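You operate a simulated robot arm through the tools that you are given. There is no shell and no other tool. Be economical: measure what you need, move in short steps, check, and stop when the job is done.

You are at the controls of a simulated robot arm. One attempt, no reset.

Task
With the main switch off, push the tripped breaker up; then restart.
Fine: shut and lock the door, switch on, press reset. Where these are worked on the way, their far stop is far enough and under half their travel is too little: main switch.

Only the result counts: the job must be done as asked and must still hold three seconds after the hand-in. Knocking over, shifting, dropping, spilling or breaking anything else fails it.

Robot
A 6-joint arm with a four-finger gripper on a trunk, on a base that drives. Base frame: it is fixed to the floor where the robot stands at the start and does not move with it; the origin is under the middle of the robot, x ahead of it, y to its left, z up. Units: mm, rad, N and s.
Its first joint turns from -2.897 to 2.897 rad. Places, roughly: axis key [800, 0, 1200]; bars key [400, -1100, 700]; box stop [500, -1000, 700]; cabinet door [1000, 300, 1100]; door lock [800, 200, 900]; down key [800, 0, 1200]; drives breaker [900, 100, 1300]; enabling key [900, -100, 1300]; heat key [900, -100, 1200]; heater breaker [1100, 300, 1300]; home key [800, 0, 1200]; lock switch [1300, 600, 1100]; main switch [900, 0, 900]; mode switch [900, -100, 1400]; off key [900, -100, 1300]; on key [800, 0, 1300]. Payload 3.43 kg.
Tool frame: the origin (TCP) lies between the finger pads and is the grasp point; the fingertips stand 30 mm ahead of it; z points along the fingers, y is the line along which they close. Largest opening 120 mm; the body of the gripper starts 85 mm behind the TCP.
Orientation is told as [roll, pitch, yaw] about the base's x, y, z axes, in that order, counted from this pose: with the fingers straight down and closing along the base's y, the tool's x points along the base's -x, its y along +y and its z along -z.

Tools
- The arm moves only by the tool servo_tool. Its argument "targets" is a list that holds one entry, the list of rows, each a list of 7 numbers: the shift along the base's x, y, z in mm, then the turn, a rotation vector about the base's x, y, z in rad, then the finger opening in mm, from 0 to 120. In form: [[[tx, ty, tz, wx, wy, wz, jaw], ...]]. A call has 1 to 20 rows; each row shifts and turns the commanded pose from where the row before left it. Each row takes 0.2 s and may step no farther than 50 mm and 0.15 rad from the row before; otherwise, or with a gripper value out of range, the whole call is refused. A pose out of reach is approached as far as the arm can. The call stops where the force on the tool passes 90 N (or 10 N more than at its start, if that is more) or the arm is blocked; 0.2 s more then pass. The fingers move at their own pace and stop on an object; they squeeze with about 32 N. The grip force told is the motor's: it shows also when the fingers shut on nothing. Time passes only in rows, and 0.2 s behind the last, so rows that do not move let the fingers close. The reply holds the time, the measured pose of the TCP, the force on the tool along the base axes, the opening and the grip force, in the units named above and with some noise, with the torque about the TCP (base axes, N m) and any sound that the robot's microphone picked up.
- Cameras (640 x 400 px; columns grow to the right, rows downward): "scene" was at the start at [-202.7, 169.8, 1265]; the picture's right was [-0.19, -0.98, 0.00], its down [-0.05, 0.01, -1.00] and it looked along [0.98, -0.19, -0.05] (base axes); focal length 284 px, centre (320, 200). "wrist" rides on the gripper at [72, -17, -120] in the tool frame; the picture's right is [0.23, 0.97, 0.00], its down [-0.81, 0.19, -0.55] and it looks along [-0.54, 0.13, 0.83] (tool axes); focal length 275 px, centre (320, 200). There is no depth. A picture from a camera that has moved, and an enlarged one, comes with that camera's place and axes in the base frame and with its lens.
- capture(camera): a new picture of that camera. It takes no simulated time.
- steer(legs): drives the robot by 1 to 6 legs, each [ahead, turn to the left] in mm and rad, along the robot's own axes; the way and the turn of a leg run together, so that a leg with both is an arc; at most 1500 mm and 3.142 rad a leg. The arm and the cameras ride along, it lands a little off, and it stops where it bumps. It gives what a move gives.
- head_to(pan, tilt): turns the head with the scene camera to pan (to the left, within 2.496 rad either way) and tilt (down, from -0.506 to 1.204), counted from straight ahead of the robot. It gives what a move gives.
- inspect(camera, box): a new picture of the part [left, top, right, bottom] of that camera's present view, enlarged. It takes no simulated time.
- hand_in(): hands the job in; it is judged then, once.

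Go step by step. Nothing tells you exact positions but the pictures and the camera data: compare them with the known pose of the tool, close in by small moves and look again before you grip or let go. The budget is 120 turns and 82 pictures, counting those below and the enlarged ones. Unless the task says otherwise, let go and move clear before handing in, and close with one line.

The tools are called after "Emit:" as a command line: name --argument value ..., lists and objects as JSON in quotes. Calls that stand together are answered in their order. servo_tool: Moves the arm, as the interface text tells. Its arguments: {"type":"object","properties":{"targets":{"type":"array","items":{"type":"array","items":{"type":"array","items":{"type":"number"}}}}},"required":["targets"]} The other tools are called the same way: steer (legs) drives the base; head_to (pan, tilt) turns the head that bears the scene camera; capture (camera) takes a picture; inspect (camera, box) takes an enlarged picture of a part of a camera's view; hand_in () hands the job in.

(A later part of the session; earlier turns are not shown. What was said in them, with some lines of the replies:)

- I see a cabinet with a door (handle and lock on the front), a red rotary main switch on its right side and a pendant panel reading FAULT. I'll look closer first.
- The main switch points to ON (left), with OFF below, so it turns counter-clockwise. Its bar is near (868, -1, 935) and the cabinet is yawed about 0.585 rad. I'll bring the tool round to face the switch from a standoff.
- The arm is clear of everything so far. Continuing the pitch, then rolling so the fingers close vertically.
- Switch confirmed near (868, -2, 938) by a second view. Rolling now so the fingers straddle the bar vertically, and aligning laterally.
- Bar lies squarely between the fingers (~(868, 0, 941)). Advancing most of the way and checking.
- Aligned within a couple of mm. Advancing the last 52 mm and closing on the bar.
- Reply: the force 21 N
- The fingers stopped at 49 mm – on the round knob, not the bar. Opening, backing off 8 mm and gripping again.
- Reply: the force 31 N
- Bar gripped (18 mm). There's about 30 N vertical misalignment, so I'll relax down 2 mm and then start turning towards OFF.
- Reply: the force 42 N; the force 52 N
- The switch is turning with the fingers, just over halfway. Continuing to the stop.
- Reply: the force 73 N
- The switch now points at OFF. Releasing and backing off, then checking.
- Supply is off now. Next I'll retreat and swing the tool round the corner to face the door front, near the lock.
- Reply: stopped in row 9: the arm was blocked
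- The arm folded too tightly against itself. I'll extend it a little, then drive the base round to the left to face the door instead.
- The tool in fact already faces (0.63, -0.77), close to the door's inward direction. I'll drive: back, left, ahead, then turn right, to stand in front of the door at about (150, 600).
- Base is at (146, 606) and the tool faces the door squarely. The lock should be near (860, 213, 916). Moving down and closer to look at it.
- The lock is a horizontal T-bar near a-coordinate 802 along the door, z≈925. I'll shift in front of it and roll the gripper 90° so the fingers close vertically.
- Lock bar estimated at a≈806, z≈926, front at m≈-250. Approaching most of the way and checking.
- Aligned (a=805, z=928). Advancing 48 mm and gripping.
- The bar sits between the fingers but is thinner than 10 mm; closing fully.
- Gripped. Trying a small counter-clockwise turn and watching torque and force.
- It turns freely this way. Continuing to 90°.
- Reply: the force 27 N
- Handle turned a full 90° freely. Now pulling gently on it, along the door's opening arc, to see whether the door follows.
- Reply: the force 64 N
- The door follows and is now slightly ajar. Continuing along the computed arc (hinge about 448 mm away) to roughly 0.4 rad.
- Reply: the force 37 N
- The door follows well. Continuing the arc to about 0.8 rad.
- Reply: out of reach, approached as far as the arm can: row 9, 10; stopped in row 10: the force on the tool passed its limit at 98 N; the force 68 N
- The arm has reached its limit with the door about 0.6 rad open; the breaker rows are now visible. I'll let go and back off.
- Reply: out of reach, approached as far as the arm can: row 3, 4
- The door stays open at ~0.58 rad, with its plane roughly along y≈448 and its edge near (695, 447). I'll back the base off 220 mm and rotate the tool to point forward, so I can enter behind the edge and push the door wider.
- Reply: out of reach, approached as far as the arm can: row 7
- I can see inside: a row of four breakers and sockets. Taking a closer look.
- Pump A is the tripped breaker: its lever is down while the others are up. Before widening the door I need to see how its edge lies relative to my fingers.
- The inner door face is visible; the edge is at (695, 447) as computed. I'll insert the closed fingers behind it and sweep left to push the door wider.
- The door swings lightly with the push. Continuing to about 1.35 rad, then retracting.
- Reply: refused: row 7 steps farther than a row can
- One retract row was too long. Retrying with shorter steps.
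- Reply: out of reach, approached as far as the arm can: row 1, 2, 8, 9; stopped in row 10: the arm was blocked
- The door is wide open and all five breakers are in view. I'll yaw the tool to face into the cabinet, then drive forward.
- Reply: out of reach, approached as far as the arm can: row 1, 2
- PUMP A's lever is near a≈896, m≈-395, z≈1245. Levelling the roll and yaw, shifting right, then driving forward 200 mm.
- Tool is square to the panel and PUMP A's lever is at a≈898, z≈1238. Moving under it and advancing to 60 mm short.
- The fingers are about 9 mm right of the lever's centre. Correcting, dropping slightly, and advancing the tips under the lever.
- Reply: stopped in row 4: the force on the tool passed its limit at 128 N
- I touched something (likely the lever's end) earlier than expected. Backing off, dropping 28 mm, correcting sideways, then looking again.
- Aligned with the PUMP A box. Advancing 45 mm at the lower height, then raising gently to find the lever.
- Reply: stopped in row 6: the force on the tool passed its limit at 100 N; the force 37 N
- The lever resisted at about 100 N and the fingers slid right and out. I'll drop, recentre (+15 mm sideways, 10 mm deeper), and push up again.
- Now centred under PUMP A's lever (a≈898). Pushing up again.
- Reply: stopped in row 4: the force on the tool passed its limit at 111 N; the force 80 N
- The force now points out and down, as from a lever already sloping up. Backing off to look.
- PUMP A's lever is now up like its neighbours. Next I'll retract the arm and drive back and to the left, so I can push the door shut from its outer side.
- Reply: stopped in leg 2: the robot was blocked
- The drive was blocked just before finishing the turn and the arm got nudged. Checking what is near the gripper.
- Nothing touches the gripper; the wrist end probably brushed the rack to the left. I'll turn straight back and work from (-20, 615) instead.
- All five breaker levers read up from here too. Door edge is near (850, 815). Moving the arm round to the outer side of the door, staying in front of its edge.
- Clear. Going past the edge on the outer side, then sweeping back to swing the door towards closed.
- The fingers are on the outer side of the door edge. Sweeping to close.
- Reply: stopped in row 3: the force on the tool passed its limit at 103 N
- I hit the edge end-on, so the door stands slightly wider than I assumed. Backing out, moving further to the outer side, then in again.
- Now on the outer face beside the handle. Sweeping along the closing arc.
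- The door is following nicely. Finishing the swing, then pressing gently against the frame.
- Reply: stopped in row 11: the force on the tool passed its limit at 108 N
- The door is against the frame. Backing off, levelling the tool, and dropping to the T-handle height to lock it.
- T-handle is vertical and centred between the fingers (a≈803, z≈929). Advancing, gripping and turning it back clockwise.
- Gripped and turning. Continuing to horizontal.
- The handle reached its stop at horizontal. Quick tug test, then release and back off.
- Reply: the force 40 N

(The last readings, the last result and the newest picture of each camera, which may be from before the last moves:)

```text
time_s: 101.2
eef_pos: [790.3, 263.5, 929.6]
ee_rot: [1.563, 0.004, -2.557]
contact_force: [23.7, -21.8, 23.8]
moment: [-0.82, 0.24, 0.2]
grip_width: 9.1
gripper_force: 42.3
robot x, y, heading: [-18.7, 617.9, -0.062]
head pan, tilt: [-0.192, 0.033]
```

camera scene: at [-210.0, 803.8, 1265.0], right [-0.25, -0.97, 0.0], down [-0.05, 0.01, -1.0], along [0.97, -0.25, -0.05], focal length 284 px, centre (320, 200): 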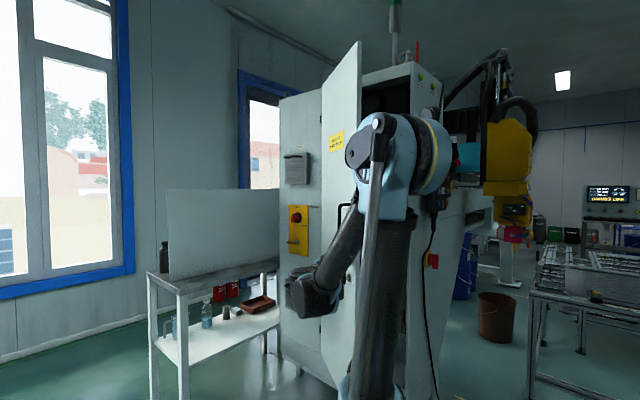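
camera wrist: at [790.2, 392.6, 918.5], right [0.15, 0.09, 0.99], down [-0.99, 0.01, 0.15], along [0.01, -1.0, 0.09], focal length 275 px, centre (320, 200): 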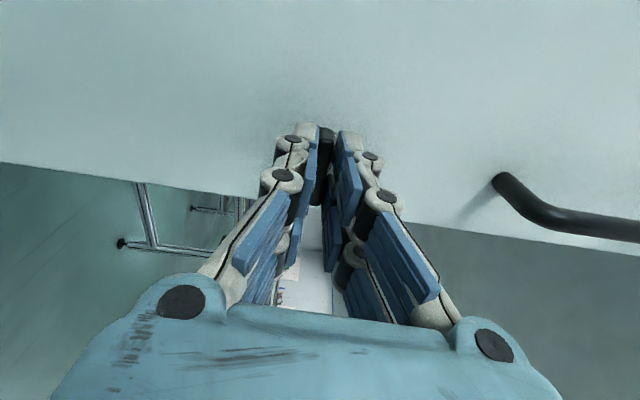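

Emit:
servo_tool --targets '[[[0, 0, 0, 0, 0, 0, 50], [0, 0, 0, 0, 0, 0, 50], [-22, 33.4, 0, 0, 0, 0, 50], [-22, 33.4, 0, 0, 0, 0, 50], [-22, 33.4, 0, 0, 0, 0, 50], [0, 0, 0, 0, 0, 0, 50]]]'

Emit:
capture --camera "wrist"

```text
time_s: 102.6
eef_pos: [723.6, 364.7, 930.1]
ee_rot: [1.562, 0.005, -2.56]
contact_force: [1.0, 0.6, 0.1]
moment: [-0.02, 0.06, -0.04]
grip_width: 50.3
gripper_force: 0.1
robot x, y, heading: [-20.2, 618.6, -0.06]
head pan, tilt: [-0.192, 0.033]
```

```text
11 pictures are left
camera wrist: at [717.1, 503.4, 914.4], right [0.19, 0.12, 0.97], down [-0.98, 0.01, 0.19], along [0.01, -0.99, 0.12], focal length 275 px, centre (320, 200)
```

wrist: 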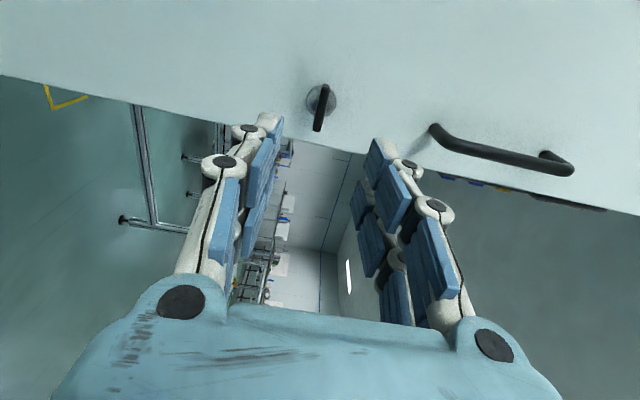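

The door is shut, with the bar horizontal (locked). I'll roll the gripper back and retract, then drive back to face the main switch.

Emit:
servo_tool --targets '[[[-6, 4, 3, -0.08, 0.1185, 0, 50], [-6, 4, 3, -0.08, 0.1185, 0, 50], [-6, 4, 3, -0.08, 0.1185, 0, 50], [-6, 4, 3, -0.08, 0.1185, 0, 50], [-6, 4, 3, -0.08, 0.1185, 0, 50], [-6, 4, 3, -0.08, 0.1185, 0, 50], [-6, 4, 3, -0.08, 0.1185, 0, 50], [-6, 4, 3, -0.08, 0.1185, 0, 50], [-6, 4, 3, -0.08, 0.1185, 0, 50], [-6, 4, 3, -0.08, 0.1185, 0, 50], [-6, 4, 3, -0.08, 0.1185, 0, 50], [0, 0, 0, 0, 0, 0, 50]]]'

Emit:
steer --legs '[[-250, 0], [0, -1.11], [688, 0], [0, 1.17]]'

Emit:
capture --camera "scene"

```text
time_s: 105.2
eef_pos: [657.6, 407.0, 962.2]
ee_rot: [2.916, -1.56, 2.381]
contact_force: [0.1, -0.2, -0.5]
moment: [0.03, 0.01, 0.02]
grip_width: 50.1
gripper_force: 0.1
robot x, y, heading: [-16.4, 620.5, -0.063]
head pan, tilt: [-0.192, 0.033]
```

```text
time_s: 109.3
eef_pos: [30.9, 37.5, 974.7]
ee_rot: [2.332, -1.544, 2.193]
contact_force: [3.2, -1.8, -1.5]
moment: [-0.12, 0.01, -0.23]
grip_width: 50.4
gripper_force: 0.1
robot x, y, heading: [-301.0, 641.2, -0.715]
head pan, tilt: [-0.192, 0.033]
stopped in leg 2: the robot was blocked; the commanded pose is now the measured one
```

```text
10 pictures are left
camera scene: at [-337.5, 905.3, 1265.3], right [-0.79, -0.61, 0.0], down [-0.03, 0.04, -1.0], along [0.61, -0.79, -0.05], focal length 284 px, centre (320, 200)
```

scene: 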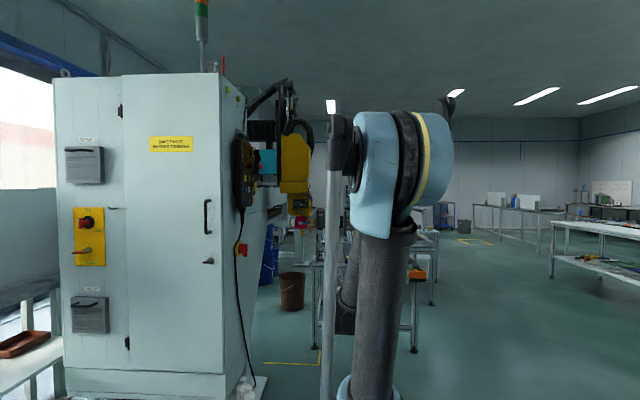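

The turn was blocked, probably the robot's rear near the rack behind. From here the door is shut flush with its handle horizontal. I'll drive forward first to get clear, then head for the original spot.

Emit:
steer --legs '[[300, 0], [0, -0.69], [450, 0], [0, 1.405]]'

Emit:
capture --camera "scene"

```text
time_s: 119.8
eef_pos: [648.7, -236.6, 975.3]
ee_rot: [2.313, -1.54, 2.947]
contact_force: [-0.9, 0.8, 0.4]
moment: [-0.04, -0.02, 0.01]
grip_width: 50.1
gripper_force: 0.1
robot x, y, heading: [-1.4, -17.8, 0.014]
head pan, tilt: [-0.192, 0.033]
```

```text
9 pictures are left
camera scene: at [-205.5, 153.0, 1265.0], right [-0.18, -0.98, 0.0], down [-0.05, 0.01, -1.0], along [0.98, -0.18, -0.05], focal length 284 px, centre (320, 200)
```

scene: 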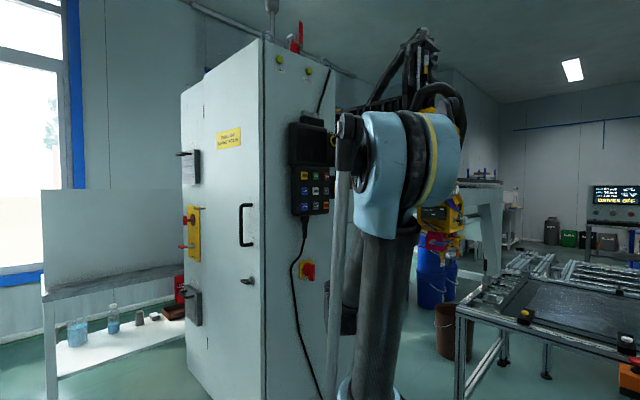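

Back at the starting spot. Rotating the tool to face the main switch again, keeping it well out from the base.

Emit:
servo_tool --targets '[[[35, 0, -5, 0, 0, 0, 50], [35, 0, -5, 0, 0, 0.1, 50], [0, 10, -5, 0, 0, 0.139, 50], [0, 10, -5, 0, 0, 0.139, 50], [0, 10, -5, 0, 0, 0.139, 50], [0, 10, -5, 0, 0, 0.139, 50], [0, 15, -5, 0, 0, 0.139, 50], [0, 15, -5, 0, 0, 0.139, 50], [0, 15, 0, 0, 0, 0.139, 50], [0, 15, 0, 0, 0, 0.139, 50], [0, 15, 0, 0, 0, 0.139, 50], [0, 15, 0, 0, 0, 0.139, 50], [0, 0, 0, 0, 0, 0, 50]]]'

Emit:
capture --camera "wrist"

```text
time_s: 122.6
eef_pos: [705.8, -109.2, 947.4]
ee_rot: [2.485, -1.515, -2.077]
contact_force: [0.1, 0.2, -0.2]
moment: [0.02, 0.0, -0.03]
grip_width: 50.1
gripper_force: 0.1
out of reach, approached as far as the arm can: row 6, 7
robot x, y, heading: [-3.0, -14.3, 0.015]
head pan, tilt: [-0.192, 0.033]
```

```text
8 pictures are left
camera wrist: at [604.8, -169.7, 870.6], right [-0.38, 0.9, -0.2], down [-0.61, -0.08, 0.79], along [0.7, 0.42, 0.58], focal length 275 px, centre (320, 200)
```

wrist: 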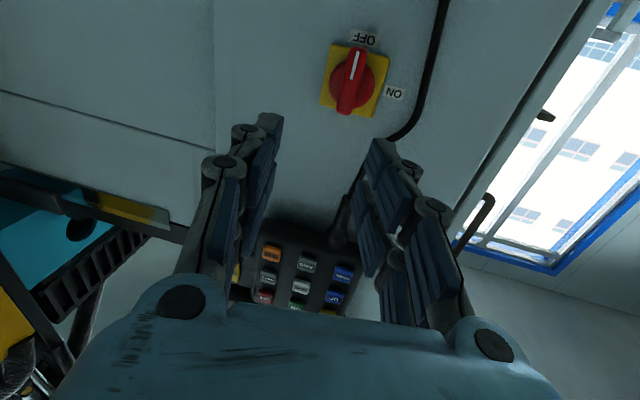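

The switch bar is where I left it (about (868, -8, 932)). Squaring the tool and going in to the previous grip depth.

Emit:
servo_tool --targets '[[[0, 0, -7, -0.0235, 0.0155, 0.09, 50], [0, 0, -7, -0.0235, 0.0155, 0.09, 50], [29, 18, 0, 0, 0, 0, 50], [29, 18, 0, 0, 0, 0, 50], [29, 18, 0, 0, 0, 0, 50], [29, 18, 0, 0, 0, 0, 50], [0, 0, 0, 0, 0, 0, 50]]]'

Emit:
capture --camera "wrist"

```text
time_s: 124.2
eef_pos: [824.0, -39.2, 934.9]
ee_rot: [0.931, -1.561, -0.346]
contact_force: [0.7, 0.0, 0.1]
moment: [0.04, 0.01, 0.0]
grip_width: 50.0
gripper_force: 0.1
robot x, y, heading: [-2.7, -16.4, 0.011]
head pan, tilt: [-0.192, 0.033]
```

```text
7 pictures are left
camera wrist: at [732.0, -119.9, 865.0], right [-0.54, 0.81, -0.22], down [-0.56, -0.15, 0.82], along [0.63, 0.57, 0.53], focal length 275 px, centre (320, 200)
```

wrist: 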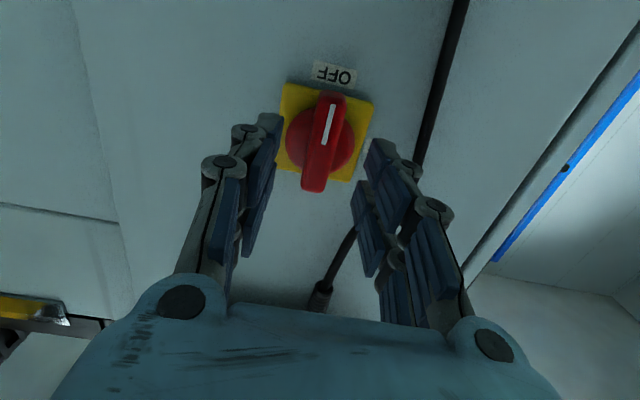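

Aligned. Advancing, gripping and turning clockwise towards ON.

Emit:
servo_tool --targets '[[[13.5, 9.7, 0, 0, 0, 0, 50], [13.5, 9.7, 0, 0, 0, 0, 50], [0, 0, 0, 0, 0, 0, 10], [0, 0, 0, 0, 0, 0, 10], [0, 0, 0, 0, 0, 0, 10], [-0.3, 0.5, 0.5, 0.1191, 0.0788, 0, 10], [-0.3, 0.5, 0.5, 0.1191, 0.0788, 0, 10], [-0.3, 0.5, 0.5, 0.1191, 0.0788, 0, 10], [0, 0, 0, 0, 0, 0, 10]]]'

```text
time_s: 126.2
eef_pos: [849.7, -18.2, 936.9]
ee_rot: [1.561, -1.134, -0.974]
contact_force: [-1.6, -11.7, -7.4]
moment: [-0.55, 0.87, 0.05]
grip_width: 17.9
gripper_force: 44.6
robot x, y, heading: [0.0, -16.7, 0.013]
head pan, tilt: [-0.192, 0.033]
```

Bar gripped (17.9 mm) and turning with low forces. Continuing to the ON stop.

Emit:
servo_tool --targets '[[[-0.3, 0.5, 0.5, 0.1191, 0.0788, 0, 10], [-0.3, 0.5, 0.5, 0.1191, 0.0788, 0, 10], [-0.3, 0.5, 0.5, 0.1191, 0.0788, 0, 10], [-0.3, 0.5, 0.5, 0.1191, 0.0788, 0, 10], [-0.3, 0.5, 0.5, 0.1191, 0.0788, 0, 10], [-0.3, 0.5, 0.5, 0.1191, 0.0788, 0, 10], [-0.3, 0.5, 0.5, 0.1191, 0.0788, 0, 10], [-0.3, 0.5, 0.5, 0.1191, 0.0788, 0, 10], [0, 0, 0, 0.03, 0.02, 0, 10], [0, 0, 0, 0, 0, 0, 10]]]'

Emit:
inspect --camera "scene" --box '[260, 40, 352, 230]'

```text
time_s: 128.4
eef_pos: [847.0, -14.5, 940.4]
ee_rot: [1.573, 0.043, -0.982]
contact_force: [15.4, -32.7, 4.1]
moment: [-1.7, -1.28, -1.24]
grip_width: 18.9
gripper_force: 44.6
robot x, y, heading: [0.3, -12.5, 0.013]
head pan, tilt: [-0.192, 0.033]
```

```text
2.11 times, centred on (306, 135) of scene
camera zoom: at [-205.0, 152.1, 1265.3], right [-0.18, -0.98, 0.0], down [-0.05, 0.01, -1.0], along [0.98, -0.18, -0.05], focal length 598 px, centre (350, 337)
```

zoom: 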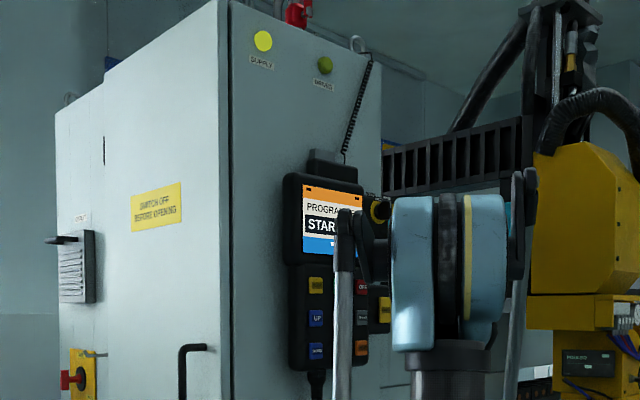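

Supply lamp is on and the display has come up. Releasing, backing off and lowering the arm so I can read the pendant keys.

Emit:
servo_tool --targets '[[[0, 0, 0, -0.03, -0.02, 0, 60], [0, 0, 0, 0, 0, 0, 60], [-25, -16.6, 0, 0, 0, 0, 60], [-33, -22, 0, 0, 0, 0, 60], [-33, -22, 0, 0, 0, 0, 60], [-20, -45, 0, 0, 0, 0, 30], [0, -45, 0, 0, 0, 0, 0], [0, -45, 0, 0, 0, 0, 0], [0, -45, 0, 0, 0, 0, 0], [0, 0, 0, 0, 0, 0, 0]]]'

Emit:
inspect --camera "scene" --box '[280, 110, 344, 225]'

```text
time_s: 130.6
eef_pos: [736.2, -253.7, 940.0]
ee_rot: [1.573, 0.008, -0.982]
contact_force: [0.6, -0.4, -0.3]
moment: [0.01, 0.03, 0.01]
grip_width: 0.0
gripper_force: 32.1
robot x, y, heading: [-0.2, -15.0, 0.014]
head pan, tilt: [-0.192, 0.033]
```

```text
3.48 times, centred on (312, 168) of scene
camera zoom: at [-205.6, 152.9, 1265.1], right [-0.18, -0.98, 0.0], down [-0.05, 0.01, -1.0], along [0.98, -0.18, -0.05], focal length 988 px, centre (348, 313)
```

zoom: 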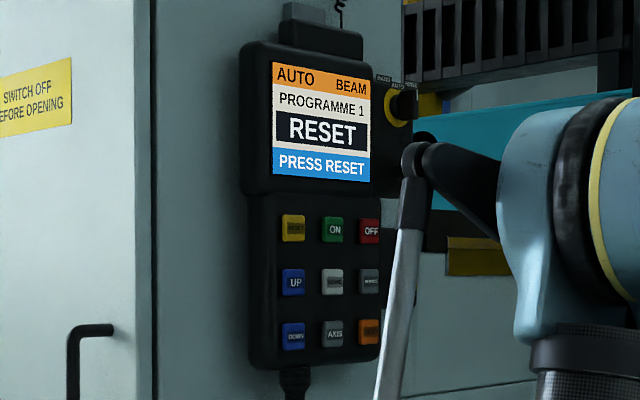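

The display says "PRESS RESET" and the yellow upper-left key is RESET, at about (812, 28, 1302). Raising the closed fingers to a standoff in front of it.

Emit:
servo_tool --targets '[[[-10, 15, 42, 0, 0, 0, 0], [-10, 15, 45, 0, 0, 0, 0], [-5, 20, 45, 0, 0, 0, 0], [0, 25, 42, 0, 0, 0, 0], [0, 25, 42, 0, 0, 0, 0], [0, 25, 42, 0, 0, 0, 0], [5, 30, 38, 0, 0, 0, 0], [5, 35, 33, 0, 0, 0, 0], [10, 38, 30, 0, 0, 0, 0], [0, 0, 0, 0, 0, 0, 0]]]'

Emit:
capture --camera "wrist"

```text
time_s: 132.8
eef_pos: [734.2, -26.0, 1300.8]
ee_rot: [1.571, 0.006, -0.982]
contact_force: [0.8, 0.9, -0.9]
moment: [-0.03, 0.04, 0.0]
grip_width: 0.1
gripper_force: 31.9
robot x, y, heading: [-1.0, -14.2, 0.006]
head pan, tilt: [-0.192, 0.033]
```

```text
4 pictures are left
camera wrist: at [593.7, -33.2, 1283.9], right [-0.13, 0.19, 0.97], down [-0.01, -0.98, 0.19], along [0.99, 0.01, 0.13], focal length 275 px, centre (320, 200)
```

wrist: 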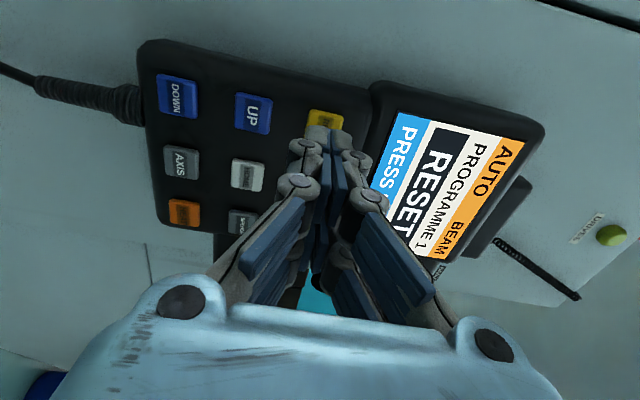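

The tip is in line with the yellow RESET key. Advancing to just before contact, then pressing in small steps.

Emit:
servo_tool --targets '[[[16.7, 11, 2, 0, 0, 0, 0], [16.7, 11, 2, 0, 0, 0, 0], [12.5, 8.3, 0, 0, 0, 0, 0], [2.5, 1.7, 0, 0, 0, 0, 0], [2.5, 1.7, 0, 0, 0, 0, 0], [2.5, 1.7, 0, 0, 0, 0, 0], [2.5, 1.7, 0, 0, 0, 0, 0], [0, 0, 0, 0, 0, 0, 0]]]'

```text
time_s: 134.6
eef_pos: [788.0, 11.1, 1302.4]
ee_rot: [1.572, 0.005, -0.984]
contact_force: [0.1, 0.1, -0.5]
moment: [0.01, 0.0, 0.01]
grip_width: 5.8
gripper_force: 33.5
robot x, y, heading: [4.4, -17.9, 0.009]
head pan, tilt: [-0.192, 0.033]
```

The fingers were nudged slightly apart, so contact has begun. Checking the display.

Emit:
inspect --camera "wrist" --box '[200, 40, 520, 240]'

```text
2.00 times, centred on (360, 140) of wrist
camera zoom: at [647.8, 2.2, 1286.7], right [-0.13, 0.19, 0.97], down [-0.01, -0.98, 0.19], along [0.99, 0.01, 0.13], focal length 551 px, centre (240, 320)
```

zoom: 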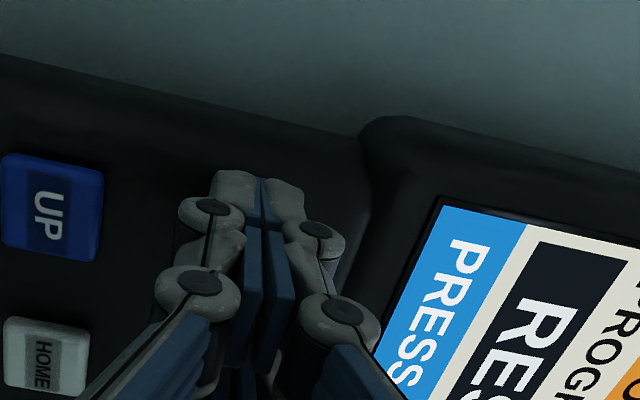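

Alignment computes to within 3 mm of the key centre; it just isn't pressed yet. Pressing further in small steps.

Emit:
servo_tool --targets '[[[2.5, 0.5, 1, 0, 0, 0, 0], [2.5, 1.2, 1, 0, 0, 0, 0], [2.5, 1.7, 0, 0, 0, 0, 0], [2.5, 1.7, 0, 0, 0, 0, 0], [0, 0, 0, 0, 0, 0, 0]]]'

```text
time_s: 135.8
eef_pos: [795.6, 14.9, 1305.8]
ee_rot: [1.572, 0.005, -0.983]
contact_force: [-45.9, -22.2, -20.7]
moment: [-0.65, 0.27, 1.03]
grip_width: 6.1
gripper_force: 33.8
robot x, y, heading: [1.8, -15.4, 0.014]
head pan, tilt: [-0.192, 0.033]
heard: click
```

A click was heard with about 50 N on the key. Backing away, then checking the display.

Emit:
servo_tool --targets '[[[-8, -5, 0, 0, 0, 0, 0], [-25, -16, 0, 0, 0, 0, 0], [-33, -22, 0, 0, 0, 0, 0], [-33, -22, 0, 0, 0, 0, 0], [0, -45, -10, 0, 0, 0, 0], [0, -45, -10, 0, 0, 0, 0], [0, 0, 0, 0, 0, 0, 0]]]'

Emit:
capture --camera "scene"

```text
time_s: 137.4
eef_pos: [698.5, -137.6, 1287.3]
ee_rot: [1.574, 0.007, -0.98]
contact_force: [-0.5, 0.2, -0.1]
moment: [-0.01, 0.03, 0.03]
grip_width: 0.0
gripper_force: 33.7
robot x, y, heading: [0.4, -13.4, 0.02]
head pan, tilt: [-0.192, 0.033]
```

```text
2 pictures are left
camera scene: at [-205.7, 152.9, 1265.0], right [-0.18, -0.98, 0.0], down [-0.05, 0.01, -1.0], along [0.98, -0.18, -0.05], focal length 284 px, centre (320, 200)
```

scene: 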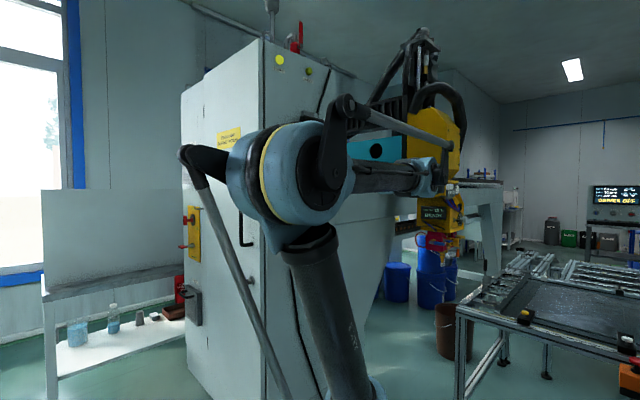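

The elbow hides the pendant from the head. Shifting the wrist slightly so its camera sees the display.

Emit:
servo_tool --targets '[[[0, 45, 5, 0, 0, 0, 0], [0, 40, 5, 0, 0, 0, 0], [0, 0, 0, 0, 0, 0, 0]]]'

Emit:
capture --camera "wrist"

```text
time_s: 138.2
eef_pos: [698.3, -51.3, 1295.4]
ee_rot: [1.572, 0.006, -0.982]
contact_force: [0.5, 0.6, 0.1]
moment: [-0.03, 0.0, 0.01]
grip_width: 0.0
gripper_force: 34.0
robot x, y, heading: [-1.4, -18.0, 0.015]
head pan, tilt: [-0.192, 0.033]
```

```text
1 pictures are left
camera wrist: at [557.5, -59.7, 1277.8], right [-0.13, 0.19, 0.97], down [-0.01, -0.98, 0.19], along [0.99, 0.02, 0.13], focal length 275 px, centre (320, 200)
```

wrist: 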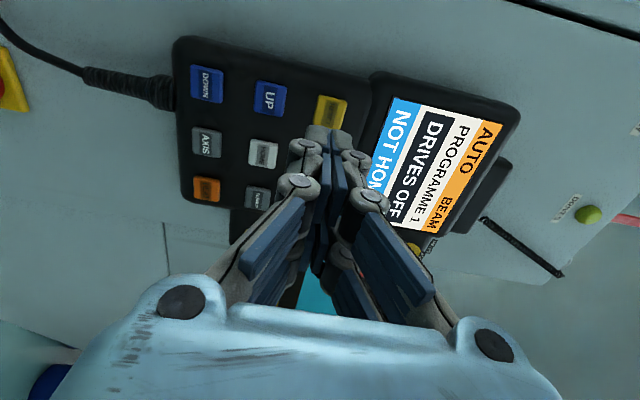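

The fault is cleared: the display now reads "DRIVES OFF / NOT HOMED", with the door locked, the switch on and reset pressed. I'm moving the arm clear before handing in.

Emit:
servo_tool --targets '[[[-15, -30, 0, 0, 0, 0, 0], [-10, -40, 0, 0, 0, 0, 0], [0, -40, 0, 0, 0, 0, 0], [0, 0, 0, 0, 0, 0, 0]]]'

Emit:
hand_in

```text
time_s: 139.2
eef_pos: [673.2, -162.1, 1295.7]
ee_rot: [1.572, 0.008, -0.98]
contact_force: [0.5, -0.8, 0.0]
moment: [0.0, 0.03, 0.01]
grip_width: 0.0
gripper_force: 33.2
robot x, y, heading: [2.9, -16.7, 0.012]
head pan, tilt: [-0.192, 0.033]
```

```text
The job is handed in.
```

The job is handed in: with the main switch off I pushed the PUMP A breaker up, shut and locked the door, switched on and pressed reset, and the display changed from FAULT to DRIVES OFF. The base was blocked twice while turning, probably by the rack on the left; I saw nothing fall but did not check whether the rack shifted.
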